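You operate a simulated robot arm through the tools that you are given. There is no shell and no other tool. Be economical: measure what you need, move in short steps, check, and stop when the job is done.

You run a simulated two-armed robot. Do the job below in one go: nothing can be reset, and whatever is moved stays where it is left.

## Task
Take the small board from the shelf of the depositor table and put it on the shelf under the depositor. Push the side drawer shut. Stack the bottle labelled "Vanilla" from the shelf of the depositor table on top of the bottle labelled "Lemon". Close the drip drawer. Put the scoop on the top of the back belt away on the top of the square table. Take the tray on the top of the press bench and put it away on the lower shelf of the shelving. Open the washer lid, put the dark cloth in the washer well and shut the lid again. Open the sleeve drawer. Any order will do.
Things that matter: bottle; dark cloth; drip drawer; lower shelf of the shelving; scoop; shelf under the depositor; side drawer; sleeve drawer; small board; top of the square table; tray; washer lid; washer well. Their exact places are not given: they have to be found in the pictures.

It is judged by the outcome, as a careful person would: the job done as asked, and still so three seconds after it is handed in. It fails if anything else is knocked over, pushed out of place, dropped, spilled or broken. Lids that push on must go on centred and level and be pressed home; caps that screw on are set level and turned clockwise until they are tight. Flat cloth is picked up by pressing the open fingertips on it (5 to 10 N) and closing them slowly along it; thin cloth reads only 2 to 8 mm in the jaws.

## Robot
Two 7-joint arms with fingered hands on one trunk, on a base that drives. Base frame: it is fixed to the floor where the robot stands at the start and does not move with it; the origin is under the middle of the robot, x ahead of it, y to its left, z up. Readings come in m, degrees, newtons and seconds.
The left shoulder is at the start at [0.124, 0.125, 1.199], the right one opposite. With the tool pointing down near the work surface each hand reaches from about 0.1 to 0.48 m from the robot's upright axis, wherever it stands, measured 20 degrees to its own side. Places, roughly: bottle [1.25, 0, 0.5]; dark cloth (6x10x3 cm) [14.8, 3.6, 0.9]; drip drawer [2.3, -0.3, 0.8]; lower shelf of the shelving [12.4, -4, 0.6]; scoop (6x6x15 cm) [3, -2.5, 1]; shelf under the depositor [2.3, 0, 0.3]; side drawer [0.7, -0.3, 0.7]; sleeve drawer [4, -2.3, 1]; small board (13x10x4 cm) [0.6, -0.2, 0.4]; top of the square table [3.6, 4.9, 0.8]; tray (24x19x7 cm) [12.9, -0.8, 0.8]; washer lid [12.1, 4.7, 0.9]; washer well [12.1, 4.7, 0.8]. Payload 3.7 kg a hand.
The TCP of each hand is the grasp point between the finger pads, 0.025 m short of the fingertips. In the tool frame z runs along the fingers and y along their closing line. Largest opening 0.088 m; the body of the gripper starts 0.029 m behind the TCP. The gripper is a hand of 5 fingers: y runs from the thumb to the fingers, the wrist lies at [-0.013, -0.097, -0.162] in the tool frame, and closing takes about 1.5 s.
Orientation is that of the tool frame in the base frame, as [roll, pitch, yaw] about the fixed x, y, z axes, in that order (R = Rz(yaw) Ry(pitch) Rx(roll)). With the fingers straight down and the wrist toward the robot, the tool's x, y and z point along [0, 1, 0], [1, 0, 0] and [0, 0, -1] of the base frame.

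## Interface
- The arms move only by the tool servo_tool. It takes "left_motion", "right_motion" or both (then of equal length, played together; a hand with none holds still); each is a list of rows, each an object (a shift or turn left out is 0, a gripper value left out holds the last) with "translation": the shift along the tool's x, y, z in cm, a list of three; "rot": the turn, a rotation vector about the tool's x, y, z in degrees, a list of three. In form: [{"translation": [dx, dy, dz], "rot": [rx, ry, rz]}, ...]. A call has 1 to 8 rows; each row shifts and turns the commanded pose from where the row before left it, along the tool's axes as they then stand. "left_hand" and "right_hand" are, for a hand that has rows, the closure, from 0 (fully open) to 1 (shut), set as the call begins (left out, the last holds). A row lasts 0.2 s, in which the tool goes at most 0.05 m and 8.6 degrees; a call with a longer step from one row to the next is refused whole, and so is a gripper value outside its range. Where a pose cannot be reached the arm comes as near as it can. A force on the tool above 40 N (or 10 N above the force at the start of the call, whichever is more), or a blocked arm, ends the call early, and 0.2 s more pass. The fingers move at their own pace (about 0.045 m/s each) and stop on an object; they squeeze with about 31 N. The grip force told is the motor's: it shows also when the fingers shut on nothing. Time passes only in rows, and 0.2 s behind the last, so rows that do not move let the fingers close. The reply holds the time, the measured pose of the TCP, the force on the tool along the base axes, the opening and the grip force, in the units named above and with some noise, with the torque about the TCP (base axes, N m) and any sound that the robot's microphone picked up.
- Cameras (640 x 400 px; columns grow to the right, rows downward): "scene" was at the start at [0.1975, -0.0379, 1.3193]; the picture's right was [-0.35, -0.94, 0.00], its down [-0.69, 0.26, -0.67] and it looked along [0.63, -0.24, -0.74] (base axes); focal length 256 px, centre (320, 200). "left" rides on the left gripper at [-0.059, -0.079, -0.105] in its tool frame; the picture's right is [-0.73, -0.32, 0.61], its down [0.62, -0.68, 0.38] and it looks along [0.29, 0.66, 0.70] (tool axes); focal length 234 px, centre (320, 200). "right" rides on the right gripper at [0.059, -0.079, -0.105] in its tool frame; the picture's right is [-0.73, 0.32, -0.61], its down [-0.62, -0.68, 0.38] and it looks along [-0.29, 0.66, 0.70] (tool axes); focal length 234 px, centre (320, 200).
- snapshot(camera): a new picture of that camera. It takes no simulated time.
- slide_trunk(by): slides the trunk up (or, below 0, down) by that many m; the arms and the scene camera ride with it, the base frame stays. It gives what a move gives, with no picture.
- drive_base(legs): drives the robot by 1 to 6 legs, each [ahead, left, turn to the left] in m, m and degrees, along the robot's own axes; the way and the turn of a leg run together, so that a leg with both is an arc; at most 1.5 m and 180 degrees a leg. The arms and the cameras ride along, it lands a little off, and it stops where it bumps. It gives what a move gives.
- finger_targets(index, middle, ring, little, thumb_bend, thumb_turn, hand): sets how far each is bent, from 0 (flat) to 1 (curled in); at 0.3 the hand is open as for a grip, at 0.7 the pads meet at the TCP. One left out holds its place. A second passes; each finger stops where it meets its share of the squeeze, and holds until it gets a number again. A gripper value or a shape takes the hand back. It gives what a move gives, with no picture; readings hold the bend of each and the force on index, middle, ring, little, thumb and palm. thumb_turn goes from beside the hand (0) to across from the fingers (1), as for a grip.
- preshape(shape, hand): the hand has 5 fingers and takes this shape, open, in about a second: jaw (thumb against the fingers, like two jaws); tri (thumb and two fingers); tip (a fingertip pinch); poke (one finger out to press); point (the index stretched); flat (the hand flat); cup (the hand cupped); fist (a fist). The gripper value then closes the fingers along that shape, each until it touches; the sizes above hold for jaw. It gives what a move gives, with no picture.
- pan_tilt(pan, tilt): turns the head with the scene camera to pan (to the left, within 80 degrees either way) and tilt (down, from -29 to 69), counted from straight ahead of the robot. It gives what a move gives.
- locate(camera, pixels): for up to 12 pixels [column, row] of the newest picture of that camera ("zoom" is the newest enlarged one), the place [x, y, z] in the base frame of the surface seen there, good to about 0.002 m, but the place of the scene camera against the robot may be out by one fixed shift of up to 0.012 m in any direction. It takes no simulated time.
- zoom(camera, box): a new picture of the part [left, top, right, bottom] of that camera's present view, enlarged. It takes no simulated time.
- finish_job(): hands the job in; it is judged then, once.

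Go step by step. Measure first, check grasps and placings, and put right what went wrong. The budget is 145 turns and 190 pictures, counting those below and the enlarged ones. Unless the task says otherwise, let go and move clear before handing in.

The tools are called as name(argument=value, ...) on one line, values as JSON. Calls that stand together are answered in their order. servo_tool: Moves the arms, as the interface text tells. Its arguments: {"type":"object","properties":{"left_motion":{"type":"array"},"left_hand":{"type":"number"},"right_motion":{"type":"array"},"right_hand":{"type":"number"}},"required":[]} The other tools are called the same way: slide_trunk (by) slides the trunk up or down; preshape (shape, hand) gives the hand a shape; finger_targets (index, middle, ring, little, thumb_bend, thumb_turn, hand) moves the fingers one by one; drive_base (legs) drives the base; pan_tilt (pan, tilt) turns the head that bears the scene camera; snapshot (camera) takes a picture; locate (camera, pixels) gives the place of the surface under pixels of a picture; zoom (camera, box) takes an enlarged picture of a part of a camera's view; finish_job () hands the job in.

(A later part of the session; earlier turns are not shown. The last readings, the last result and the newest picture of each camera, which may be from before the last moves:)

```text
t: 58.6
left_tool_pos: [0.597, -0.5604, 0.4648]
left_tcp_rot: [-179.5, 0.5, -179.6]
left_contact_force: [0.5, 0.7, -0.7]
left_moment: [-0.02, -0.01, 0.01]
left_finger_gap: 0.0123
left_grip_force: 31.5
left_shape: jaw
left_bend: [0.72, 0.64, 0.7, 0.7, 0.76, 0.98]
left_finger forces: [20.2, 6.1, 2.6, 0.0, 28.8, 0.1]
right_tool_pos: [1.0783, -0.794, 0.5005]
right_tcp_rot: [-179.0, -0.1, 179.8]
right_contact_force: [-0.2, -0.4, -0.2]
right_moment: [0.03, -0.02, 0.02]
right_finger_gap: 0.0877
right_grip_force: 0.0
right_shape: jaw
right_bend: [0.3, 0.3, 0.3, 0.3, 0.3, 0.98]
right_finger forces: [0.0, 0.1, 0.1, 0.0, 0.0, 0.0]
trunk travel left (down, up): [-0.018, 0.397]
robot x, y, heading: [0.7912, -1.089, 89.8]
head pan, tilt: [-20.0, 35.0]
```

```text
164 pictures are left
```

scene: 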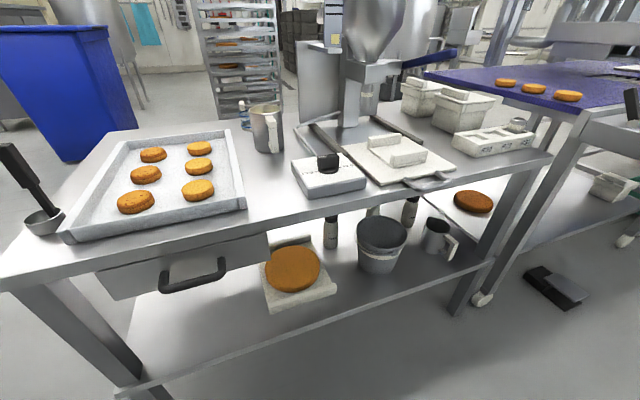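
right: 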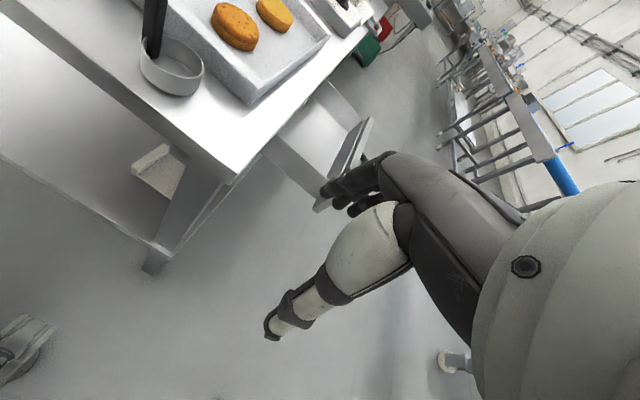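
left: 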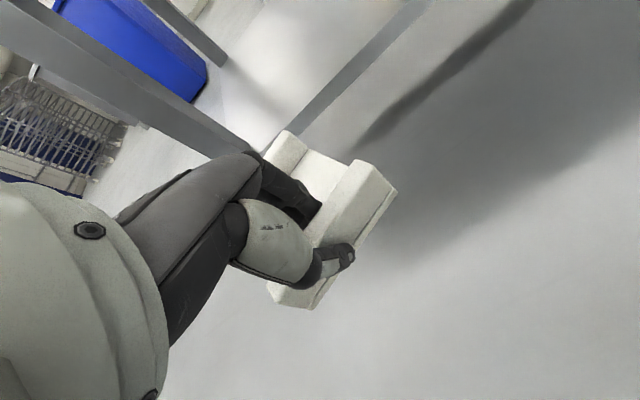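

The board is held firmly. I drive right along the table to about x 2.1 to see the depositor's shelf and drip drawer.

locate(camera="scene", pixels=[[555, 285], [475, 205], [500, 215], [610, 190], [482, 298], [575, 230], [620, 235], [630, 140], [330, 230], [412, 210], [375, 250]])

drive_base(legs=[[0, -1.2, 0]])

pan_tilt(pan=0, tilt=35)

snapshot(camera="scene")

```text
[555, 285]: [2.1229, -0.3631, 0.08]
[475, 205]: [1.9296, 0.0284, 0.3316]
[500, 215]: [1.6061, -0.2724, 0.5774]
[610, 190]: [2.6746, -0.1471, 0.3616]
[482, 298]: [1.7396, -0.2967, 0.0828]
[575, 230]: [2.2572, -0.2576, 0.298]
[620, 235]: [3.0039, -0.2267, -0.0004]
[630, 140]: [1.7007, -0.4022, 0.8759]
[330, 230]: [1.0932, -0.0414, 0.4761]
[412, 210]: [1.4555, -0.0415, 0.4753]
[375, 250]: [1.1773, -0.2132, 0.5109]
```

```text
t: 69.4
left_tool_pos: [1.8067, -0.5726, 0.4645]
left_tcp_rot: [-179.4, 0.5, 179.8]
left_contact_force: [-0.3, 0.3, -1.1]
left_moment: [-0.02, 0.03, 0.0]
left_finger_gap: 0.0126
left_grip_force: 30.9
left_shape: jaw
left_bend: [0.72, 0.64, 0.7, 0.7, 0.76, 0.98]
left_finger forces: [20.2, 5.9, 2.6, 0.0, 28.7, 0.0]
right_tool_pos: [2.286, -0.8105, 0.4999]
right_tcp_rot: [-179.0, -0.1, 179.2]
right_contact_force: [0.1, 0.0, 0.2]
right_moment: [-0.01, 0.04, -0.03]
right_finger_gap: 0.0876
right_grip_force: 0.1
right_shape: jaw
right_bend: [0.3, 0.3, 0.3, 0.3, 0.3, 0.98]
right_finger forces: [0.1, 0.0, 0.1, 0.0, 0.1, 0.0]
trunk travel left (down, up): [-0.018, 0.397]
robot x, y, heading: [1.996, -1.1012, 88.9]
head pan, tilt: [-20.0, 35.0]
```

```text
t: 70.2
left_tool_pos: [1.807, -0.573, 0.4633]
left_tcp_rot: [-179.4, 0.5, 179.8]
left_contact_force: [-1.1, 0.0, -0.3]
left_moment: [-0.05, -0.03, 0.01]
left_finger_gap: 0.0121
left_grip_force: 31.1
left_shape: jaw
left_bend: [0.72, 0.64, 0.7, 0.7, 0.76, 0.98]
left_finger forces: [20.3, 6.0, 2.5, 0.0, 28.7, 0.0]
right_tool_pos: [2.2862, -0.8095, 0.4991]
right_tcp_rot: [-179.0, 0.0, 179.2]
right_contact_force: [0.4, 0.4, 0.4]
right_moment: [0.0, 0.0, 0.03]
right_finger_gap: 0.0878
right_grip_force: 0.0
right_shape: jaw
right_bend: [0.3, 0.3, 0.3, 0.3, 0.3, 0.98]
right_finger forces: [0.0, 0.1, 0.0, 0.1, 0.0, 0.0]
trunk travel left (down, up): [-0.018, 0.397]
robot x, y, heading: [1.995, -1.1031, 89.0]
head pan, tilt: [0.0, 35.0]
```

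```text
163 pictures are left
```

scene: 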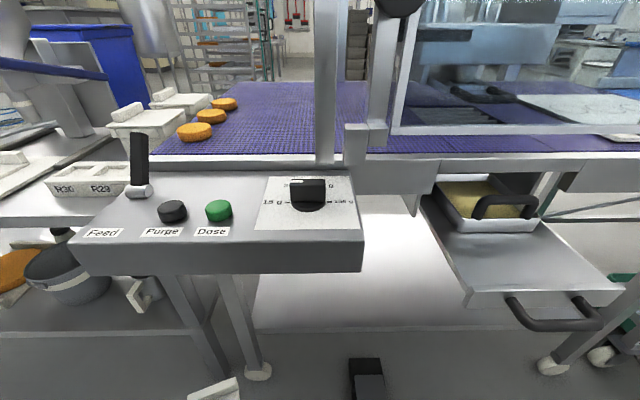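

The drip drawer stands open at (540,260), and the empty depositor shelf is at (330,290). I measure both.

locate(camera="scene", pixels=[[330, 290], [260, 325], [410, 325], [470, 295], [610, 295], [555, 320], [430, 205], [340, 225], [365, 370], [580, 305], [515, 300], [340, 260]])

zoom(camera="scene", box=[380, 150, 640, 380])

```text
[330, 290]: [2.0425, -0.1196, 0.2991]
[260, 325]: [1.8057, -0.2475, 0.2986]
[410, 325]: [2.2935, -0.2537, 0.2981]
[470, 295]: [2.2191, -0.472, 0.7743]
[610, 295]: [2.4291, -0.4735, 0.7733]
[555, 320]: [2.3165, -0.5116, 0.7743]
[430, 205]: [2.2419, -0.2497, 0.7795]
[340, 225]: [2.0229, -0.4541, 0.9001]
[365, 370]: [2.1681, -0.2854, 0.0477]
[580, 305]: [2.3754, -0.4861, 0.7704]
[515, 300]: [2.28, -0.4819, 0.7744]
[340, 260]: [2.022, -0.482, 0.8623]
```

```text
1.74 times, centred on (510, 265) of scene
```

zoom: 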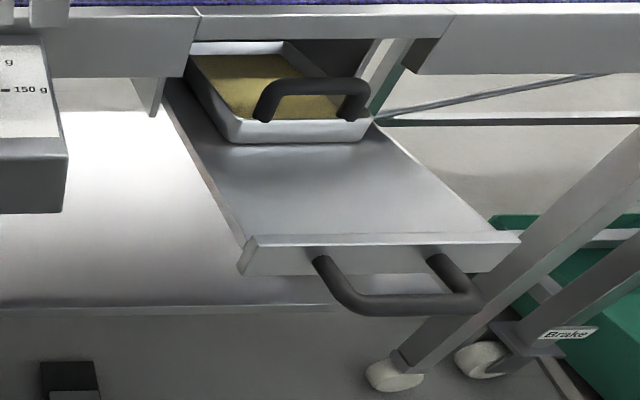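

The drawer front is x 2.22–2.43, y −0.472, with the handle at y −0.515, z 0.77. I close it first with the right fist: shift right, raise the hand, and come nearer.

servo_tool(right_motion=[{"translation": [2.5, 0, -4]}, {"translation": [2.5, 0, -4]}, {"translation": [2.5, 0, -4]}, {"translation": [2.5, 0, -4]}, {"translation": [2.5, 0, -4]}, {"translation": [2.5, 0, -4]}, {"translation": [2.5, 0, -1]}, {"translation": [2.5, 0, 0]}], right_hand=0.8)

drive_base(legs=[[0, -0.25, 1], [0.2, 0, 0]])

snapshot(camera="scene")

```text
t: 71.2
left_tool_pos: [1.8065, -0.5733, 0.4645]
left_tcp_rot: [-179.4, 0.4, 179.7]
left_contact_force: [-0.6, 0.1, -0.8]
left_moment: [0.0, 0.0, 0.0]
left_finger_gap: 0.0122
left_grip_force: 31.4
left_shape: jaw
left_bend: [0.72, 0.64, 0.7, 0.7, 0.76, 0.98]
left_finger forces: [20.1, 5.9, 2.6, 0.0, 28.7, 0.1]
right_tool_pos: [2.2126, -0.8255, 0.5869]
right_tcp_rot: [-179.6, 1.4, 179.9]
right_contact_force: [26.8, 2.9, 6.3]
right_moment: [-0.14, -0.32, 0.57]
right_finger_gap: 0.0157
right_grip_force: 0.0
right_shape: jaw
right_bend: [0.73, 0.58, 0.57, 0.53, 0.67, 1.0]
right_finger forces: [0.0, 0.0, 0.0, 0.0, 0.1, 0.0]
right hand out of reach, approached as far as the arm can: row 3, 4
trunk travel left (down, up): [-0.018, 0.397]
robot x, y, heading: [1.9965, -1.0962, 89.1]
head pan, tilt: [0.0, 35.0]
stopped in row 4 (right hand): the force on the tool passed its limit at 45 N (the readings are from after the stop); the commanded pose is now the measured one
```

```text
t: 75.2
left_tool_pos: [2.0436, -0.3769, 0.4648]
left_tcp_rot: [-179.3, 0.4, -179.0]
left_contact_force: [0.1, 0.1, -0.1]
left_moment: [-0.01, -0.03, -0.02]
left_finger_gap: 0.0124
left_grip_force: 31.2
left_shape: jaw
left_bend: [0.72, 0.64, 0.7, 0.7, 0.76, 0.98]
left_finger forces: [20.2, 6.0, 2.4, 0.1, 28.7, 0.0]
right_tool_pos: [2.4529, -0.6221, 0.5876]
right_tcp_rot: [-179.3, 1.1, -179.2]
right_contact_force: [26.4, 2.4, 15.3]
right_moment: [-0.26, -0.61, 0.56]
right_finger_gap: 0.016
right_grip_force: 0.1
right_shape: jaw
right_bend: [0.73, 0.59, 0.57, 0.53, 0.66, 1.0]
right_finger forces: [0.0, 0.1, 0.0, 0.0, 0.0, 0.0]
trunk travel left (down, up): [-0.018, 0.397]
robot x, y, heading: [2.243, -0.8988, 90.3]
head pan, tilt: [0.0, 35.0]
```

```text
161 pictures are left
```

scene: 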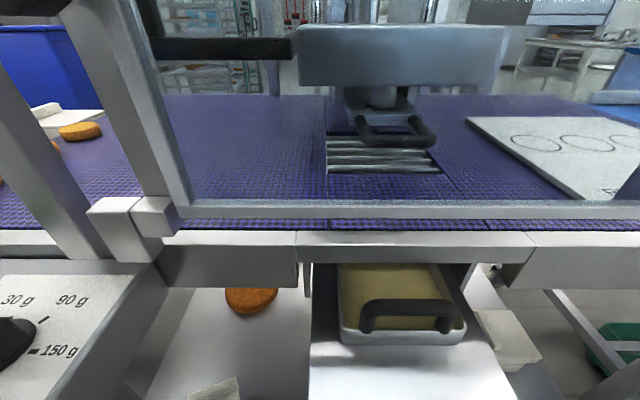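

The right arm pressed against the robot's own trunk. I back off a little, then bring the hand up and forward, away from the body.

servo_tool(right_motion=[{"translation": [-2, 0, 0]}, {"translation": [-1, 0, -2]}])

drive_base(legs=[[-0.14, 0, 0]])

servo_tool(right_motion=[{"translation": [0, 3, -3]}, {"translation": [0, 3, -3]}, {"translation": [0, 3, -3]}, {"translation": [0, 3, -3]}, {"translation": [3.5, 1, -2]}, {"translation": [4, 0, 0]}, {"translation": [4, 0, 0]}, {"translation": [4, 0, 0]}])

pan_tilt(pan=0, tilt=50)

snapshot(camera="scene")

```text
t: 75.8
left_tool_pos: [2.0426, -0.3772, 0.4632]
left_tcp_rot: [-179.4, 0.4, -179.0]
left_contact_force: [0.5, 1.0, -0.7]
left_moment: [-0.05, -0.01, 0.01]
left_finger_gap: 0.0125
left_grip_force: 31.0
left_shape: jaw
left_bend: [0.72, 0.64, 0.7, 0.7, 0.76, 0.98]
left_finger forces: [20.4, 6.0, 2.5, 0.1, 28.9, 0.0]
right_tool_pos: [2.4851, -0.6287, 0.5937]
right_tcp_rot: [-179.5, 1.0, -179.3]
right_contact_force: [0.4, 1.6, -1.8]
right_moment: [0.02, -0.08, 0.0]
right_finger_gap: 0.0171
right_grip_force: 0.0
right_shape: jaw
right_bend: [0.73, 0.59, 0.57, 0.53, 0.74, 1.0]
right_finger forces: [0.2, 0.1, 0.0, 0.0, 0.0, 0.1]
right hand out of reach, approached as far as the arm can: row 2
trunk travel left (down, up): [-0.018, 0.397]
robot x, y, heading: [2.245, -0.9006, 90.3]
head pan, tilt: [0.0, 35.0]
```

```text
t: 77.1
left_tool_pos: [2.0438, -0.5166, 0.464]
left_tcp_rot: [-179.4, 0.4, -179.2]
left_contact_force: [0.3, 0.2, -1.0]
left_moment: [-0.05, -0.01, -0.03]
left_finger_gap: 0.0123
left_grip_force: 31.1
left_shape: jaw
left_bend: [0.72, 0.64, 0.7, 0.7, 0.76, 0.98]
left_finger forces: [20.2, 5.9, 2.5, 0.0, 28.8, 0.0]
right_tool_pos: [2.486, -0.7686, 0.5946]
right_tcp_rot: [-179.5, 1.1, -179.2]
right_contact_force: [1.2, -0.3, -0.9]
right_moment: [0.0, -0.02, 0.03]
right_finger_gap: 0.0177
right_grip_force: 0.0
right_shape: jaw
right_bend: [0.73, 0.59, 0.57, 0.53, 0.74, 1.0]
right_finger forces: [0.0, 0.1, 0.0, 0.1, 0.0, 0.1]
trunk travel left (down, up): [-0.018, 0.397]
robot x, y, heading: [2.2461, -1.0356, 90.2]
head pan, tilt: [0.0, 35.0]
```

```text
t: 78.9
left_tool_pos: [2.0424, -0.5164, 0.4632]
left_tcp_rot: [-179.4, 0.4, -179.2]
left_contact_force: [0.7, -0.5, -0.9]
left_moment: [-0.03, 0.03, 0.02]
left_finger_gap: 0.0121
left_grip_force: 31.3
left_shape: jaw
left_bend: [0.72, 0.64, 0.7, 0.7, 0.76, 0.98]
left_finger forces: [20.3, 6.1, 2.6, 0.0, 28.7, 0.0]
right_tool_pos: [2.3809, -0.668, 0.5693]
right_tcp_rot: [-179.4, 1.2, -179.2]
right_contact_force: [0.8, 0.3, 0.3]
right_moment: [-0.01, -0.05, 0.0]
right_finger_gap: 0.0178
right_grip_force: 0.0
right_shape: jaw
right_bend: [0.73, 0.59, 0.57, 0.53, 0.74, 1.0]
right_finger forces: [0.0, 0.0, 0.0, 0.0, 0.0, 0.0]
right hand out of reach, approached as far as the arm can: row 1, 2, 3, 4, 5, 6
trunk travel left (down, up): [-0.018, 0.397]
robot x, y, heading: [2.2423, -1.0404, 90.3]
head pan, tilt: [0.0, 35.0]
```

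```text
t: 79.7
left_tool_pos: [2.0448, -0.5169, 0.464]
left_tcp_rot: [-179.4, 0.6, -179.1]
left_contact_force: [-0.2, -0.8, -1.3]
left_moment: [-0.03, -0.01, -0.02]
left_finger_gap: 0.0123
left_grip_force: 30.7
left_shape: jaw
left_bend: [0.72, 0.64, 0.7, 0.7, 0.76, 0.98]
left_finger forces: [20.2, 6.0, 2.4, 0.0, 28.7, 0.0]
right_tool_pos: [2.3813, -0.6683, 0.5692]
right_tcp_rot: [-179.4, 1.2, -179.2]
right_contact_force: [0.0, -0.3, 0.7]
right_moment: [0.03, 0.02, -0.03]
right_finger_gap: 0.0176
right_grip_force: 0.0
right_shape: jaw
right_bend: [0.73, 0.59, 0.57, 0.53, 0.74, 1.0]
right_finger forces: [0.1, 0.1, 0.0, 0.0, 0.0, 0.1]
trunk travel left (down, up): [-0.018, 0.397]
robot x, y, heading: [2.2457, -1.0387, 90.0]
head pan, tilt: [0.0, 50.0]
```

```text
160 pictures are left
```

scene: 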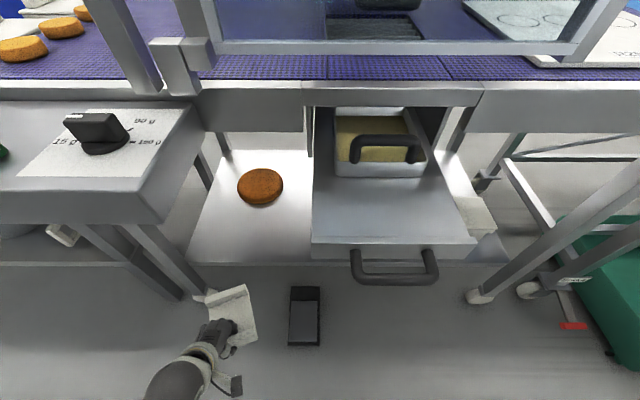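

The arm can't rise there with the shoulder this low. I back off slightly, raise the trunk 0.2 m, and check.

drive_base(legs=[[-0.08, 0, 0]])

slide_trunk(by=0.2)

servo_tool(left_motion=[{"translation": [0, -2, 0]}, {"translation": [0, -2, 0]}, {"translation": [0, -2, 0]}, {"translation": [0, -2, 0]}, {"translation": [0, -2, 0]}, {"translation": [0, -2, 0]}], right_motion=[{"translation": [1, 1, 0]}, {"translation": [1, 1, 0]}, {"translation": [1, 1, 0]}, {"translation": [1, 1, 0]}, {"translation": [1, 1, 0]}, {"translation": [1, 1, 0]}])

snapshot(camera="scene")

```text
t: 80.7
left_tool_pos: [2.045, -0.5966, 0.4644]
left_tcp_rot: [-179.4, 0.4, -179.0]
left_contact_force: [0.0, 1.1, -0.1]
left_moment: [-0.07, -0.02, 0.01]
left_finger_gap: 0.0121
left_grip_force: 30.9
left_shape: jaw
left_bend: [0.72, 0.64, 0.7, 0.7, 0.76, 0.98]
left_finger forces: [20.3, 6.0, 2.5, 0.0, 28.5, 0.0]
right_tool_pos: [2.3802, -0.7462, 0.5692]
right_tcp_rot: [-179.5, 1.1, -179.2]
right_contact_force: [0.5, 0.3, 0.9]
right_moment: [-0.02, 0.0, 0.01]
right_finger_gap: 0.0176
right_grip_force: 0.0
right_shape: jaw
right_bend: [0.73, 0.59, 0.57, 0.53, 0.74, 1.0]
right_finger forces: [0.0, 0.0, 0.1, 0.1, 0.0, 0.0]
trunk travel left (down, up): [-0.018, 0.397]
robot x, y, heading: [2.2438, -1.1179, 90.2]
head pan, tilt: [0.0, 50.0]
```

```text
t: 82.9
left_tool_pos: [2.0443, -0.596, 0.6634]
left_tcp_rot: [-179.4, 0.6, -179.1]
left_contact_force: [0.1, 0.2, -1.1]
left_moment: [-0.03, 0.01, 0.03]
left_finger_gap: 0.0124
left_grip_force: 30.9
left_shape: jaw
left_bend: [0.72, 0.64, 0.7, 0.7, 0.76, 0.98]
left_finger forces: [20.3, 5.9, 2.5, 0.1, 28.7, 0.0]
right_tool_pos: [2.3804, -0.7466, 0.768]
right_tcp_rot: [-179.5, 1.1, -179.2]
right_contact_force: [-0.9, 0.8, 0.3]
right_moment: [-0.03, 0.0, 0.02]
right_finger_gap: 0.0178
right_grip_force: 0.1
right_shape: jaw
right_bend: [0.73, 0.59, 0.57, 0.53, 0.74, 1.0]
right_finger forces: [0.0, 0.1, 0.0, 0.0, 0.1, 0.0]
trunk travel left (down, up): [-0.218, 0.197]
robot x, y, heading: [2.2472, -1.1186, 90.2]
head pan, tilt: [0.0, 50.0]
```

```text
t: 84.3
left_tool_pos: [2.0458, -0.7157, 0.6654]
left_tcp_rot: [-179.4, 0.5, -179.0]
left_contact_force: [0.9, -0.4, -0.6]
left_moment: [-0.06, -0.04, 0.03]
left_finger_gap: 0.0121
left_grip_force: 30.6
left_shape: jaw
left_bend: [0.72, 0.64, 0.7, 0.7, 0.76, 0.98]
left_finger forces: [20.3, 5.9, 2.4, 0.1, 28.7, 0.0]
right_tool_pos: [2.3216, -0.6894, 0.7662]
right_tcp_rot: [-179.2, 1.4, -179.1]
right_contact_force: [0.0, -0.3, -0.1]
right_moment: [-0.04, -0.01, 0.0]
right_finger_gap: 0.0176
right_grip_force: 0.1
right_shape: jaw
right_bend: [0.73, 0.59, 0.57, 0.53, 0.74, 1.0]
right_finger forces: [0.1, 0.0, 0.0, 0.1, 0.0, 0.0]
trunk travel left (down, up): [-0.218, 0.197]
robot x, y, heading: [2.2434, -1.1199, 90.3]
head pan, tilt: [0.0, 50.0]
```

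```text
159 pictures are left
```

scene: 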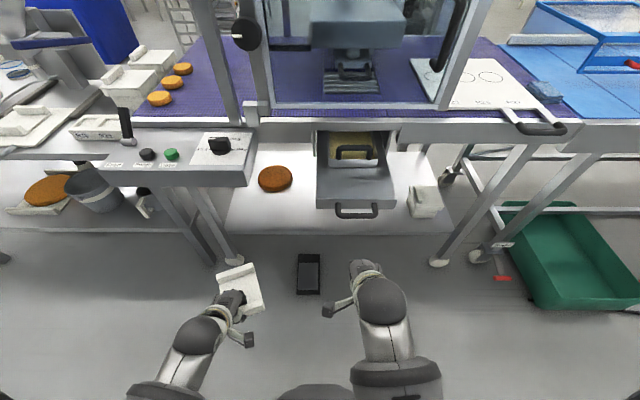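

The view is clear now; the drawer is at (355,185). I lower the fist slightly, come closer, and push it slowly.

drive_base(legs=[[0.12, 0, 0]])

servo_tool(right_motion=[{"translation": [0, 0, 2]}, {"translation": [0, 1.5, 0]}, {"translation": [0, 1.5, 0]}, {"translation": [0, 1.5, 0]}, {"translation": [0, 1.5, 0]}, {"translation": [0, 1.5, 0]}, {"translation": [0, 1.5, 0]}, {"translation": [0, 1.5, 0]}])

servo_tool(right_motion=[{"translation": [0, 1.5, 0]}, {"translation": [0, 1.5, 0]}, {"translation": [0, 1.5, 0]}, {"translation": [0, 1.5, 0]}, {"translation": [0, 1.5, 0]}, {"translation": [0, 1.5, 0]}, {"translation": [0, 1.5, 0]}, {"translation": [0, 1.5, 0]}])

snapshot(camera="scene")

```text
t: 85.5
left_tool_pos: [2.0462, -0.5976, 0.665]
left_tcp_rot: [-179.5, 0.5, -179.1]
left_contact_force: [0.1, 0.4, -1.0]
left_moment: [-0.05, -0.02, 0.01]
left_finger_gap: 0.0121
left_grip_force: 31.4
left_shape: jaw
left_bend: [0.72, 0.64, 0.7, 0.7, 0.76, 0.98]
left_finger forces: [20.2, 6.0, 2.4, 0.0, 28.6, 0.0]
right_tool_pos: [2.3213, -0.5685, 0.7661]
right_tcp_rot: [-179.4, 1.3, -179.0]
right_contact_force: [-0.6, 0.0, 0.1]
right_moment: [0.0, -0.02, -0.03]
right_finger_gap: 0.0177
right_grip_force: 0.0
right_shape: jaw
right_bend: [0.73, 0.59, 0.57, 0.53, 0.74, 1.0]
right_finger forces: [0.0, 0.0, 0.0, 0.1, 0.0, 0.0]
trunk travel left (down, up): [-0.218, 0.197]
robot x, y, heading: [2.2428, -0.9991, 90.4]
head pan, tilt: [0.0, 50.0]
```

```text
t: 87.3
left_tool_pos: [2.046, -0.5983, 0.664]
left_tcp_rot: [-179.4, 0.5, -179.1]
left_contact_force: [0.4, -0.4, -1.1]
left_moment: [-0.03, 0.02, 0.0]
left_finger_gap: 0.0122
left_grip_force: 30.9
left_shape: jaw
left_bend: [0.72, 0.64, 0.7, 0.7, 0.76, 0.98]
left_finger forces: [20.4, 5.9, 2.4, 0.1, 28.5, 0.0]
right_tool_pos: [2.3209, -0.463, 0.7449]
right_tcp_rot: [-179.6, 1.3, -179.1]
right_contact_force: [-0.1, 0.4, 0.6]
right_moment: [0.03, -0.02, 0.02]
right_finger_gap: 0.0174
right_grip_force: 0.0
right_shape: jaw
right_bend: [0.73, 0.59, 0.57, 0.53, 0.74, 1.0]
right_finger forces: [0.0, 0.0, 0.0, 0.0, 0.0, 0.1]
trunk travel left (down, up): [-0.218, 0.197]
robot x, y, heading: [2.2388, -1.0014, 90.3]
head pan, tilt: [0.0, 50.0]
```

```text
t: 89.0
left_tool_pos: [2.0453, -0.5988, 0.6657]
left_tcp_rot: [-179.5, 0.5, -179.1]
left_contact_force: [0.4, -0.1, -1.0]
left_moment: [-0.02, -0.01, 0.01]
left_finger_gap: 0.0122
left_grip_force: 31.2
left_shape: jaw
left_bend: [0.72, 0.64, 0.7, 0.7, 0.76, 0.98]
left_finger forces: [20.3, 6.0, 2.5, 0.0, 28.6, 0.0]
right_tool_pos: [2.3179, -0.3677, 0.7389]
right_tcp_rot: [-178.1, 1.2, -179.3]
right_contact_force: [0.0, -27.3, 4.6]
right_moment: [0.93, -0.04, -0.28]
right_finger_gap: 0.0155
right_grip_force: 0.0
right_shape: jaw
right_bend: [0.73, 0.72, 0.58, 0.53, 0.74, 1.0]
right_finger forces: [0.1, 23.6, 2.3, 0.0, 0.1, 0.1]
trunk travel left (down, up): [-0.218, 0.197]
robot x, y, heading: [2.2438, -0.9994, 90.2]
head pan, tilt: [0.0, 50.0]
stopped in row 8 (right hand): the force on the tool passed its limit at 49 N (the readings are from after the stop); the commanded pose is now the measured one
```

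```text
158 pictures are left
```

scene: 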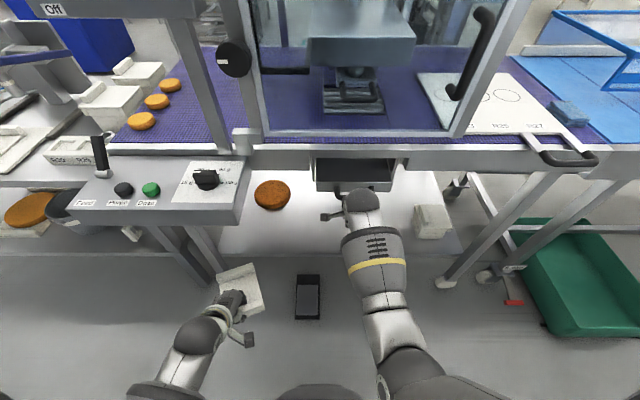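

The drawer stopped at 49 N. I draw the hand back and compare the drawer's front with the frame.

servo_tool(right_motion=[{"translation": [0, -4, 0]}, {"translation": [0, -4, 0]}, {"translation": [0, -4, 0]}, {"translation": [-2, -4, 0]}, {"translation": [-4, -2, 0]}, {"translation": [-4, 0, 0]}, {"translation": [-3, 0, 0]}])

zoom(camera="scene", box=[220, 130, 460, 290])

locate(camera="zoom", pixels=[[350, 85], [250, 80], [450, 60], [300, 150], [350, 290], [200, 310], [530, 210], [560, 260], [150, 170], [330, 170], [500, 300]])

```text
t: 90.6
left_tool_pos: [2.045, -0.5973, 0.6655]
left_tcp_rot: [-179.4, 0.4, -179.1]
left_contact_force: [-0.4, -1.1, -1.2]
left_moment: [-0.02, 0.05, 0.01]
left_finger_gap: 0.0122
left_grip_force: 31.1
left_shape: jaw
left_bend: [0.72, 0.64, 0.7, 0.7, 0.76, 0.98]
left_finger forces: [20.3, 6.0, 2.3, 0.0, 28.7, 0.0]
right_tool_pos: [2.4489, -0.5418, 0.7467]
right_tcp_rot: [-178.7, 1.3, -179.0]
right_contact_force: [0.1, -0.5, -0.2]
right_moment: [-0.01, -0.02, -0.01]
right_finger_gap: 0.0178
right_grip_force: 0.1
right_shape: jaw
right_bend: [0.73, 0.59, 0.57, 0.53, 0.74, 1.0]
right_finger forces: [0.0, 0.0, 0.0, 0.0, 0.0, 0.1]
trunk travel left (down, up): [-0.218, 0.197]
robot x, y, heading: [2.2419, -1.0016, 90.5]
head pan, tilt: [0.0, 50.0]
```

```text
2.50 times, centred on (340, 210) of scene
```

zoom: 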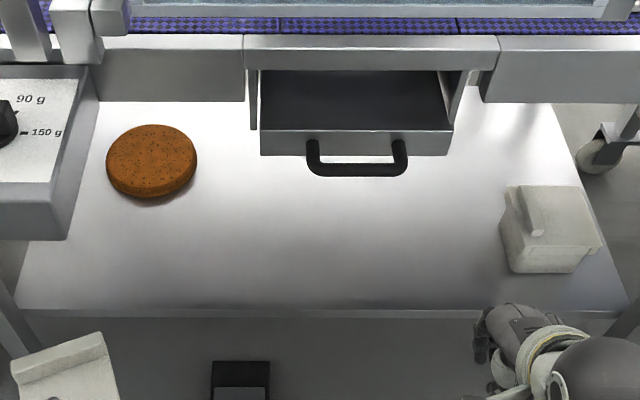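

```text
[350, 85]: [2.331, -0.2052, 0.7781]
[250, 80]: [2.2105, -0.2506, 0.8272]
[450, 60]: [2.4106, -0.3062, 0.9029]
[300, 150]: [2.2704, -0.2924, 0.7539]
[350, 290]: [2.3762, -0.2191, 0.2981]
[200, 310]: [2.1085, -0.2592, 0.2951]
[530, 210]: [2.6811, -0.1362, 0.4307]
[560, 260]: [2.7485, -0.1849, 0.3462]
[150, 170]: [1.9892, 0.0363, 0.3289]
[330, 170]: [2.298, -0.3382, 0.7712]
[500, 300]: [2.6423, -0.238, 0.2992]
```

The drip drawer is home: its front sits under the frame's lip at y −0.29. For the board there is free shelf at x 2.2–2.6, z 0.298. I check the right legs' position before moving.

locate(camera="scene", pixels=[[500, 222], [447, 283], [530, 190], [490, 275], [560, 160], [590, 250], [380, 150], [215, 260], [222, 300], [258, 280]])

locate(camera="zoom", pixels=[[95, 340], [115, 390], [20, 370], [40, 380]])

```text
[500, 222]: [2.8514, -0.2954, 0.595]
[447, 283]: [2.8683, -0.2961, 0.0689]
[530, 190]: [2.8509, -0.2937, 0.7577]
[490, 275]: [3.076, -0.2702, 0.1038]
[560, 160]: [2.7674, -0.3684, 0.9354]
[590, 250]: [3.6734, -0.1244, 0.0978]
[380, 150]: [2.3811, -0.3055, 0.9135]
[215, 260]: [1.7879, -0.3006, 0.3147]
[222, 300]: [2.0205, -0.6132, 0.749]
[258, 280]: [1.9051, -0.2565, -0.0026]
```

```text
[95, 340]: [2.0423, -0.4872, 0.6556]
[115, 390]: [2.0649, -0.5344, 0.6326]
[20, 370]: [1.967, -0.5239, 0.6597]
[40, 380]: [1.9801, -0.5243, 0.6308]
```

Legs stand at x 2.85 and 1.79. I back out, lower the trunk, and put the left hand at about 0.13 m left of the robot's axis and low, with the right hand drawn in.

drive_base(legs=[[-0.12, 0, 0], [0, -0.31, 0]])

slide_trunk(by=-0.2)

servo_tool(left_motion=[{"translation": [-1.4, 1.5, 1.2]}, {"translation": [-1.4, 1.5, 1.2]}, {"translation": [-1.4, 1.5, 1.2]}, {"translation": [-1.4, 1.5, 1.2]}, {"translation": [-1.1, 1, 1.2]}, {}], right_motion=[{"translation": [0, -2, 0]}, {"translation": [0, -2, 0]}, {"translation": [0, -2, 0]}, {"translation": [0, -2, 0]}, {"translation": [0, -2, 0]}, {"translation": [0, -2, 0]}])

snapshot(camera="scene")

snapshot(camera="left")

```text
t: 94.7
left_tool_pos: [2.3575, -0.7173, 0.6656]
left_tcp_rot: [-179.4, 0.5, -179.3]
left_contact_force: [-0.3, 0.9, -0.3]
left_moment: [-0.01, 0.01, -0.02]
left_finger_gap: 0.0121
left_grip_force: 31.1
left_shape: jaw
left_bend: [0.72, 0.64, 0.7, 0.7, 0.76, 0.98]
left_finger forces: [20.3, 5.9, 2.3, 0.1, 28.6, 0.0]
right_tool_pos: [2.7605, -0.6619, 0.747]
right_tcp_rot: [-178.5, 1.3, -179.3]
right_contact_force: [-1.4, 0.1, 0.1]
right_moment: [0.02, -0.01, 0.01]
right_finger_gap: 0.0175
right_grip_force: 0.1
right_shape: jaw
right_bend: [0.73, 0.59, 0.57, 0.53, 0.74, 1.0]
right_finger forces: [0.1, 0.0, 0.0, 0.1, 0.0, 0.1]
trunk travel left (down, up): [-0.218, 0.197]
robot x, y, heading: [2.553, -1.1227, 89.9]
head pan, tilt: [0.0, 50.0]
```

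```text
t: 96.9
left_tool_pos: [2.3585, -0.7167, 0.4657]
left_tcp_rot: [-179.6, 0.4, -179.3]
left_contact_force: [-0.3, -0.5, -0.8]
left_moment: [0.0, -0.05, 0.03]
left_finger_gap: 0.0122
left_grip_force: 30.9
left_shape: jaw
left_bend: [0.72, 0.64, 0.7, 0.7, 0.76, 0.98]
left_finger forces: [20.5, 6.0, 2.2, 0.0, 28.7, 0.0]
right_tool_pos: [2.7624, -0.662, 0.5474]
right_tcp_rot: [-178.6, 1.3, -179.4]
right_contact_force: [-0.3, 0.1, -0.3]
right_moment: [-0.03, 0.02, 0.02]
right_finger_gap: 0.0175
right_grip_force: 0.1
right_shape: jaw
right_bend: [0.73, 0.59, 0.57, 0.53, 0.74, 1.0]
right_finger forces: [0.0, 0.0, 0.1, 0.1, 0.0, 0.1]
trunk travel left (down, up): [-0.018, 0.397]
robot x, y, heading: [2.5542, -1.1198, 90.0]
head pan, tilt: [0.0, 50.0]
```

```text
t: 98.5
left_tool_pos: [2.414, -0.6204, 0.4649]
left_tcp_rot: [172.6, 0.0, -178.3]
left_contact_force: [0.2, -1.3, -0.4]
left_moment: [-0.03, -0.01, -0.02]
left_finger_gap: 0.0123
left_grip_force: 30.8
left_shape: jaw
left_bend: [0.72, 0.64, 0.7, 0.7, 0.77, 0.97]
left_finger forces: [20.6, 6.3, 1.6, 0.0, 28.6, 0.1]
right_tool_pos: [2.7643, -0.7888, 0.5528]
right_tcp_rot: [-179.0, 1.2, -179.2]
right_contact_force: [0.8, -0.3, 0.5]
right_moment: [0.0, 0.03, 0.01]
right_finger_gap: 0.0176
right_grip_force: 0.1
right_shape: jaw
right_bend: [0.73, 0.59, 0.57, 0.53, 0.74, 1.0]
right_finger forces: [0.1, 0.1, 0.0, 0.1, 0.0, 0.0]
trunk travel left (down, up): [-0.018, 0.397]
robot x, y, heading: [2.5542, -1.1217, 90.2]
head pan, tilt: [0.0, 50.0]
stopped in row 6 (left hand): the arm was blocked; the commanded pose is now the measured one
```

```text
156 pictures are left
```

scene: 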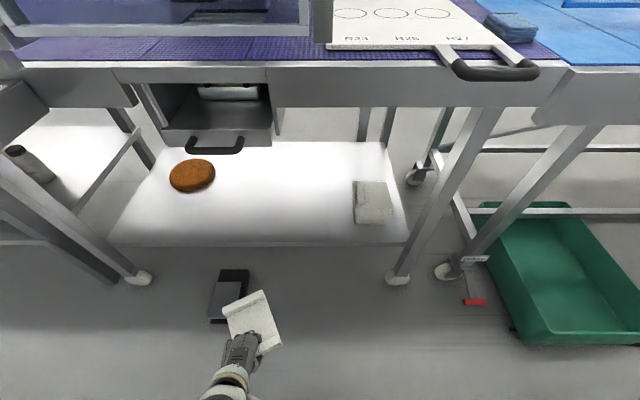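

```text
155 pictures are left
```

left: 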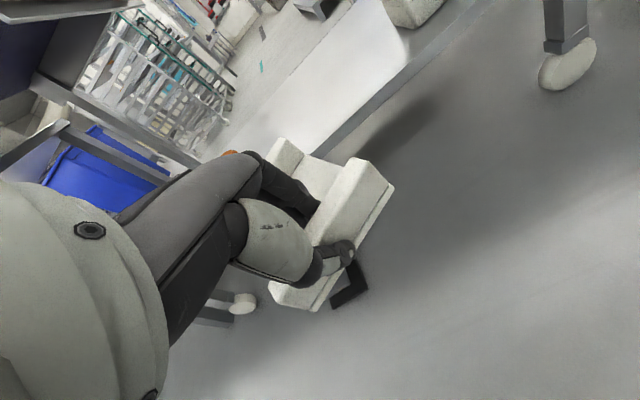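

The left arm blocked at z 0.465, probably against its own body. I move the hand outward and forward first, then down.

servo_tool(left_motion=[{"translation": [2, 2, 0], "rot": [4, 0, 0]}, {"translation": [2, 2, 0], "rot": [3.5, 0, 0]}, {"translation": [1, 2, 0]}, {"translation": [0, 1.5, 1.5]}, {"translation": [0, 0, 2]}, {"translation": [0, 0, 1.5]}])

```text
t: 99.9
left_tool_pos: [2.3596, -0.5394, 0.4172]
left_tcp_rot: [180.0, -0.3, -178.4]
left_contact_force: [0.2, 0.0, -0.2]
left_moment: [-0.03, -0.01, -0.01]
left_finger_gap: 0.0119
left_grip_force: 31.1
left_shape: jaw
left_bend: [0.72, 0.64, 0.7, 0.7, 0.77, 0.97]
left_finger forces: [20.9, 6.1, 1.5, 0.0, 28.6, 0.0]
right_tool_pos: [2.7648, -0.785, 0.554]
right_tcp_rot: [-179.3, 1.1, -179.2]
right_contact_force: [-0.3, -0.1, 0.6]
right_moment: [0.01, 0.02, 0.0]
right_finger_gap: 0.0178
right_grip_force: 0.0
right_shape: jaw
right_bend: [0.73, 0.59, 0.57, 0.53, 0.74, 1.0]
right_finger forces: [0.0, 0.1, 0.0, 0.0, 0.0, 0.0]
trunk travel left (down, up): [-0.018, 0.397]
robot x, y, heading: [2.5577, -1.121, 90.3]
head pan, tilt: [0.0, 50.0]
```

That worked. I test whether the arm reaches z 0.345 here before driving in.

servo_tool(left_motion=[{"translation": [0, 0, 2]}, {"translation": [0, 0, 2]}, {"translation": [0, 0, 2]}, {"translation": [0, 0, 1.2]}, {}])

```text
t: 101.3
left_tool_pos: [2.3486, -0.5257, 0.3985]
left_tcp_rot: [174.2, -2.5, -178.4]
left_contact_force: [-0.2, -0.7, -0.6]
left_moment: [-0.07, -0.01, 0.02]
left_finger_gap: 0.0122
left_grip_force: 31.6
left_shape: jaw
left_bend: [0.72, 0.64, 0.7, 0.7, 0.77, 0.97]
left_finger forces: [20.9, 6.1, 1.3, 0.1, 28.8, 0.0]
right_tool_pos: [2.7728, -0.7897, 0.5669]
right_tcp_rot: [178.1, -0.1, -179.4]
right_contact_force: [2.3, 0.2, -0.6]
right_moment: [0.01, 0.0, 0.01]
right_finger_gap: 0.0174
right_grip_force: 0.1
right_shape: jaw
right_bend: [0.73, 0.59, 0.57, 0.53, 0.74, 1.0]
right_finger forces: [0.1, 0.1, 0.0, 0.0, 0.0, 0.0]
trunk travel left (down, up): [-0.018, 0.397]
robot x, y, heading: [2.5531, -1.1213, 90.1]
head pan, tilt: [0.0, 50.0]
stopped in row 5 (left hand): the arm was blocked; the commanded pose is now the measured one
```

The arm ran out near z 0.40 when far extended. I try nearer and farther outward.

servo_tool(left_motion=[{"translation": [1.5, -2.5, -0.5], "rot": [4, 0, 0]}, {"translation": [1.5, -2.5, 0], "rot": [2, 2.5, 0]}, {"translation": [1.5, -2.5, 0]}, {"translation": [1, -2, 0]}, {"translation": [0, 0, 1]}, {"translation": [0, 0, 2]}, {"translation": [0, 0, 2]}, {}])

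pan_tilt(pan=35, tilt=66)

snapshot(camera="scene")

```text
t: 102.8
left_tool_pos: [2.3201, -0.533, 0.4255]
left_tcp_rot: [168.8, -1.8, -179.3]
left_contact_force: [-0.4, -1.0, -0.3]
left_moment: [-0.02, -0.03, 0.01]
left_finger_gap: 0.0122
left_grip_force: 31.2
left_shape: jaw
left_bend: [0.72, 0.65, 0.7, 0.7, 0.78, 0.96]
left_finger forces: [21.8, 6.1, 0.9, 0.1, 28.8, 0.0]
right_tool_pos: [2.7666, -0.7871, 0.5518]
right_tcp_rot: [-179.1, 0.5, -179.2]
right_contact_force: [0.1, -0.4, -0.5]
right_moment: [0.0, 0.03, -0.04]
right_finger_gap: 0.0175
right_grip_force: 0.0
right_shape: jaw
right_bend: [0.73, 0.59, 0.57, 0.53, 0.74, 1.0]
right_finger forces: [0.0, 0.0, 0.0, 0.1, 0.1, 0.0]
trunk travel left (down, up): [-0.018, 0.397]
robot x, y, heading: [2.5563, -1.1219, 90.1]
head pan, tilt: [0.0, 50.0]
stopped in row 7 (left hand): the arm was blocked; the commanded pose is now the measured one
```

```text
t: 103.8
left_tool_pos: [2.3195, -0.5325, 0.4232]
left_tcp_rot: [168.9, -2.1, -179.4]
left_contact_force: [0.7, -0.5, -0.8]
left_moment: [-0.01, -0.03, 0.01]
left_finger_gap: 0.012
left_grip_force: 31.3
left_shape: jaw
left_bend: [0.72, 0.65, 0.7, 0.7, 0.78, 0.96]
left_finger forces: [21.7, 6.1, 0.9, 0.0, 28.8, 0.0]
right_tool_pos: [2.7686, -0.7856, 0.5502]
right_tcp_rot: [-179.1, 0.4, -179.4]
right_contact_force: [0.1, 0.5, 0.1]
right_moment: [0.0, -0.02, 0.02]
right_finger_gap: 0.0176
right_grip_force: 0.0
right_shape: jaw
right_bend: [0.73, 0.59, 0.57, 0.53, 0.74, 1.0]
right_finger forces: [0.0, 0.0, 0.0, 0.1, 0.0, 0.1]
trunk travel left (down, up): [-0.018, 0.397]
robot x, y, heading: [2.5566, -1.1194, 89.8]
head pan, tilt: [35.0, 66.0]
```

```text
154 pictures are left
```

scene: 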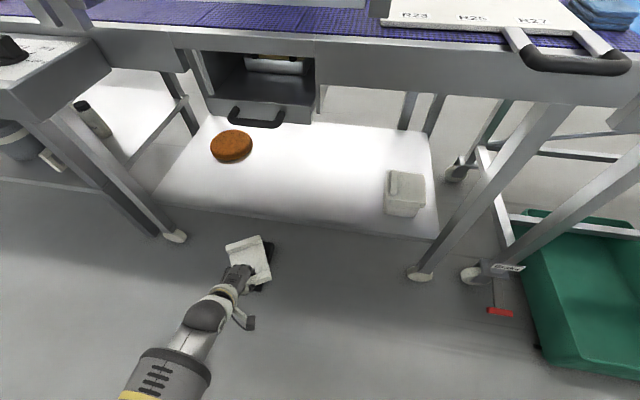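

The forearm lies almost flat and can't fold down from there. I try the close-in posture: up, back toward the body, upright, then down.

servo_tool(left_motion=[{"translation": [0, 0, -3]}, {"translation": [0, 0, -3], "rot": [5, 0, 0]}, {"translation": [0, -3, -1], "rot": [6, 2, 0]}, {"translation": [0, -4, 0]}, {"translation": [0, -4, 0]}, {"translation": [0, -4, 0]}, {"translation": [0, -3, 0]}, {}])

servo_tool(left_motion=[{"translation": [0, 0, 2]}, {"translation": [0, 0, 2]}, {"translation": [0, 0, 2]}, {"translation": [0, 0, 2]}, {"translation": [0, 0, 2]}, {"translation": [0, 0, 2]}, {"translation": [0, 0, 2]}, {}])

```text
t: 105.6
left_tool_pos: [2.3172, -0.7302, 0.4783]
left_tcp_rot: [-178.0, -3.7, -179.1]
left_contact_force: [1.7, 0.8, 0.1]
left_moment: [-0.05, -0.01, 0.01]
left_finger_gap: 0.0123
left_grip_force: 30.8
left_shape: jaw
left_bend: [0.72, 0.65, 0.7, 0.7, 0.78, 0.96]
left_finger forces: [21.8, 6.1, 0.8, 0.0, 28.7, 0.0]
right_tool_pos: [2.7634, -0.7827, 0.5514]
right_tcp_rot: [-178.6, 1.3, -179.3]
right_contact_force: [-0.3, -0.1, 0.1]
right_moment: [0.04, 0.01, -0.02]
right_finger_gap: 0.0175
right_grip_force: 0.0
right_shape: jaw
right_bend: [0.73, 0.59, 0.57, 0.53, 0.74, 1.0]
right_finger forces: [0.0, 0.0, 0.0, 0.1, 0.0, 0.1]
trunk travel left (down, up): [-0.018, 0.397]
robot x, y, heading: [2.557, -1.1201, 90.3]
head pan, tilt: [35.0, 66.0]
```

```text
t: 106.8
left_tool_pos: [2.3199, -0.6843, 0.4566]
left_tcp_rot: [171.6, -3.9, -179.9]
left_contact_force: [0.5, 0.6, -0.9]
left_moment: [-0.06, -0.02, -0.04]
left_finger_gap: 0.0119
left_grip_force: 31.2
left_shape: jaw
left_bend: [0.72, 0.65, 0.7, 0.7, 0.78, 0.96]
left_finger forces: [21.9, 6.0, 0.9, 0.0, 28.8, 0.0]
right_tool_pos: [2.7658, -0.7861, 0.55]
right_tcp_rot: [-178.9, 0.9, -179.2]
right_contact_force: [-0.3, -0.6, 0.1]
right_moment: [-0.01, 0.02, 0.01]
right_finger_gap: 0.0175
right_grip_force: 0.0
right_shape: jaw
right_bend: [0.73, 0.59, 0.57, 0.53, 0.74, 1.0]
right_finger forces: [0.0, 0.1, 0.0, 0.1, 0.0, 0.0]
trunk travel left (down, up): [-0.018, 0.397]
robot x, y, heading: [2.5558, -1.123, 90.5]
head pan, tilt: [35.0, 66.0]
stopped in row 5 (left hand): the arm was blocked; the commanded pose is now the measured one
```

There is a wrist-flexion limit: the farther forward, the lower the hand gets. I use the last bit of trunk travel and test farther out with a slight forward tilt, which also levels the drooping board.

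slide_trunk(by=-0.017)

servo_tool(left_motion=[{"translation": [0, 4, 0]}, {"translation": [0, 4, 0]}, {"translation": [0, 4, 0]}, {"translation": [0, 4, 0]}, {"translation": [0, 4, 0]}, {"translation": [0, 0, 1.5]}, {"translation": [0, 0, 1.5]}])

servo_tool(left_motion=[{"translation": [0, 0, 1.5]}, {"translation": [0, 0, 1.5]}, {"translation": [0, 0, 1.5]}, {"translation": [0, 0, 1.5]}, {"translation": [0, 0, 1.5]}, {}])

snapshot(camera="left")

```text
t: 107.5
left_tool_pos: [2.3172, -0.6775, 0.4636]
left_tcp_rot: [168.8, -4.7, -179.8]
left_contact_force: [-0.5, 0.6, 0.2]
left_moment: [0.01, -0.02, -0.04]
left_finger_gap: 0.0123
left_grip_force: 31.3
left_shape: jaw
left_bend: [0.72, 0.65, 0.7, 0.7, 0.78, 0.96]
left_finger forces: [21.9, 6.1, 0.8, 0.0, 28.8, 0.1]
right_tool_pos: [2.766, -0.7889, 0.538]
right_tcp_rot: [-179.6, 0.8, -179.3]
right_contact_force: [0.1, -0.7, 0.1]
right_moment: [0.0, 0.0, 0.0]
right_finger_gap: 0.0176
right_grip_force: 0.0
right_shape: jaw
right_bend: [0.73, 0.59, 0.57, 0.53, 0.74, 1.0]
right_finger forces: [0.0, 0.0, 0.1, 0.0, 0.1, 0.0]
trunk travel left (down, up): [-0.001, 0.414]
robot x, y, heading: [2.5564, -1.1217, 90.2]
head pan, tilt: [35.0, 66.0]
```

```text
t: 108.1
left_tool_pos: [2.3191, -0.7015, 0.4447]
left_tcp_rot: [178.9, -4.4, 179.4]
left_contact_force: [0.4, 0.1, 0.1]
left_moment: [-0.06, 0.01, -0.01]
left_finger_gap: 0.0125
left_grip_force: 31.1
left_shape: jaw
left_bend: [0.72, 0.65, 0.7, 0.7, 0.78, 0.96]
left_finger forces: [22.0, 6.0, 0.8, 0.1, 28.8, 0.0]
right_tool_pos: [2.767, -0.7876, 0.534]
right_tcp_rot: [-179.1, 0.7, -179.3]
right_contact_force: [1.1, -0.7, 0.2]
right_moment: [0.04, 0.02, -0.02]
right_finger_gap: 0.0177
right_grip_force: 0.0
right_shape: jaw
right_bend: [0.73, 0.59, 0.57, 0.53, 0.74, 1.0]
right_finger forces: [0.0, 0.1, 0.1, 0.0, 0.0, 0.0]
trunk travel left (down, up): [-0.001, 0.414]
robot x, y, heading: [2.5527, -1.1254, 90.0]
head pan, tilt: [35.0, 66.0]
stopped in row 3 (left hand): the arm was blocked; the commanded pose is now the measured one
```

```text
t: 108.9
left_tool_pos: [2.3219, -0.6852, 0.4572]
left_tcp_rot: [172.7, -4.5, 178.6]
left_contact_force: [0.6, 0.3, -1.8]
left_moment: [-0.03, 0.02, 0.01]
left_finger_gap: 0.0122
left_grip_force: 31.0
left_shape: jaw
left_bend: [0.72, 0.65, 0.7, 0.7, 0.78, 0.96]
left_finger forces: [21.9, 6.0, 0.8, 0.0, 28.8, 0.0]
right_tool_pos: [2.7674, -0.7887, 0.5345]
right_tcp_rot: [-179.2, 0.8, -179.3]
right_contact_force: [0.1, 0.4, -0.8]
right_moment: [0.0, 0.03, 0.03]
right_finger_gap: 0.0173
right_grip_force: 0.0
right_shape: jaw
right_bend: [0.73, 0.59, 0.57, 0.53, 0.74, 1.0]
right_finger forces: [0.1, 0.0, 0.1, 0.0, 0.0, 0.0]
trunk travel left (down, up): [-0.001, 0.414]
robot x, y, heading: [2.5551, -1.1225, 89.8]
head pan, tilt: [35.0, 66.0]
stopped in row 4 (left hand): the arm was blocked; the commanded pose is now the measured one
```

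```text
153 pictures are left
```

left: 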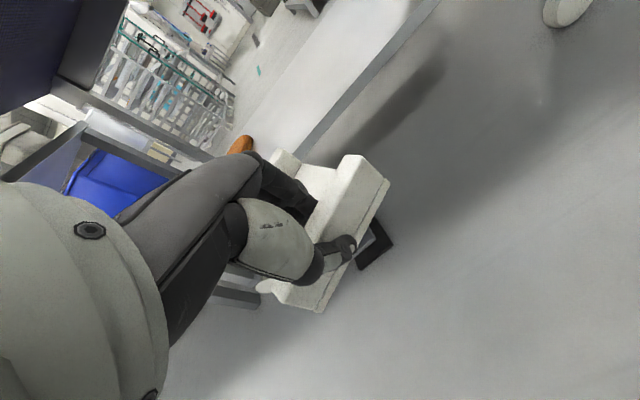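

Now even forward motion blocks, so something of the arm touches the body. I look at the elbow.

pan_tilt(pan=65, tilt=69)

snapshot(camera="scene")

snapshot(camera="right")

```text
t: 109.8
left_tool_pos: [2.3225, -0.6838, 0.456]
left_tcp_rot: [172.7, -4.3, 178.6]
left_contact_force: [-0.2, -0.5, -0.1]
left_moment: [-0.04, -0.01, 0.02]
left_finger_gap: 0.012
left_grip_force: 30.9
left_shape: jaw
left_bend: [0.72, 0.65, 0.7, 0.7, 0.78, 0.96]
left_finger forces: [21.9, 6.0, 0.8, 0.0, 28.7, 0.0]
right_tool_pos: [2.7664, -0.7872, 0.5363]
right_tcp_rot: [-179.3, 0.7, -179.3]
right_contact_force: [0.5, 0.3, 0.2]
right_moment: [-0.02, 0.0, 0.03]
right_finger_gap: 0.0177
right_grip_force: 0.1
right_shape: jaw
right_bend: [0.73, 0.59, 0.57, 0.53, 0.74, 1.0]
right_finger forces: [0.0, 0.0, 0.0, 0.0, 0.0, 0.0]
trunk travel left (down, up): [-0.001, 0.414]
robot x, y, heading: [2.5537, -1.1223, 89.9]
head pan, tilt: [65.0, 68.8]
```

```text
152 pictures are left
```

scene: 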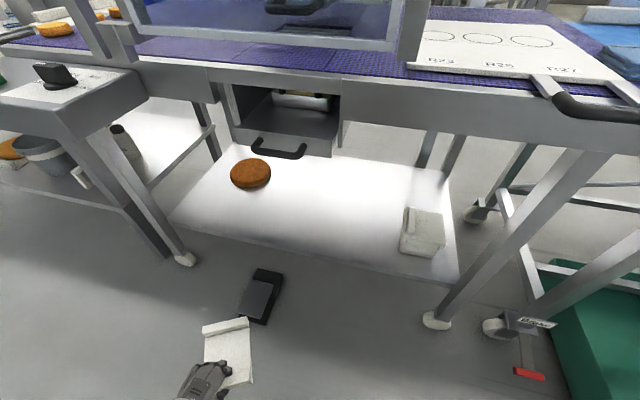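

```text
151 pictures are left
```

right: 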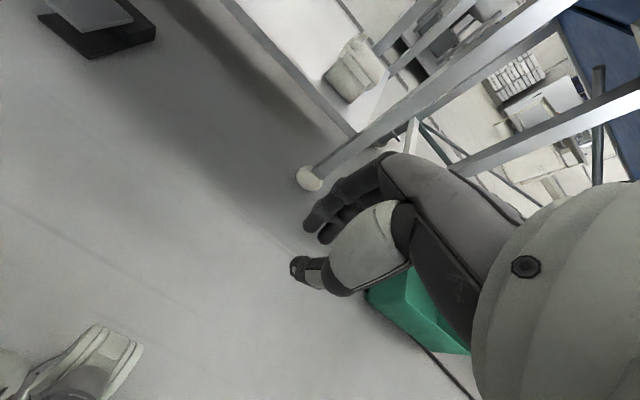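

The head picture seems not to follow the pan. I take another look downward at the left arm.

pan_tilt(pan=80, tilt=60)

snapshot(camera="scene")

locate(camera="scene", pixels=[[320, 200], [100, 350], [320, 390], [560, 200]])

```text
t: 110.6
left_tool_pos: [2.3219, -0.6847, 0.4566]
left_tcp_rot: [172.7, -4.4, 178.6]
left_contact_force: [0.1, -0.3, -0.7]
left_moment: [-0.04, -0.05, 0.03]
left_finger_gap: 0.0121
left_grip_force: 31.1
left_shape: jaw
left_bend: [0.72, 0.65, 0.7, 0.7, 0.78, 0.96]
left_finger forces: [22.1, 6.0, 0.9, 0.1, 28.9, 0.1]
right_tool_pos: [2.767, -0.7877, 0.5365]
right_tcp_rot: [-179.3, 0.8, -179.3]
right_contact_force: [-0.4, 0.9, 0.3]
right_moment: [0.0, 0.01, -0.04]
right_finger_gap: 0.0178
right_grip_force: 0.0
right_shape: jaw
right_bend: [0.73, 0.59, 0.57, 0.53, 0.74, 1.0]
right_finger forces: [0.1, 0.0, 0.0, 0.0, 0.0, 0.0]
trunk travel left (down, up): [-0.001, 0.414]
robot x, y, heading: [2.5537, -1.1178, 90.4]
head pan, tilt: [80.0, 60.0]
```

```text
150 pictures are left
```

scene: 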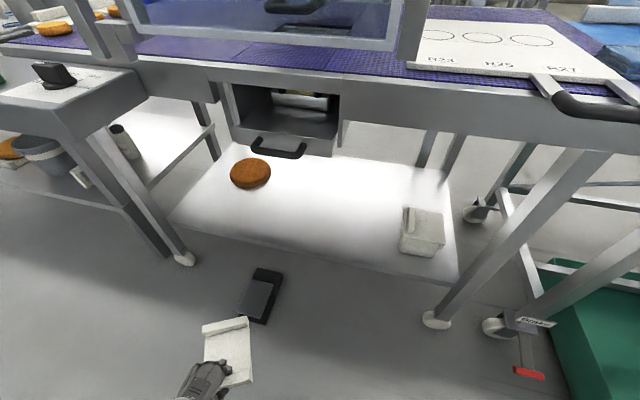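

```text
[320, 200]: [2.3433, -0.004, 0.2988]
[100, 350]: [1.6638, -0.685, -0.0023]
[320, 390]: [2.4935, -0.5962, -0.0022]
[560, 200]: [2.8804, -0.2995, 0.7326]
```

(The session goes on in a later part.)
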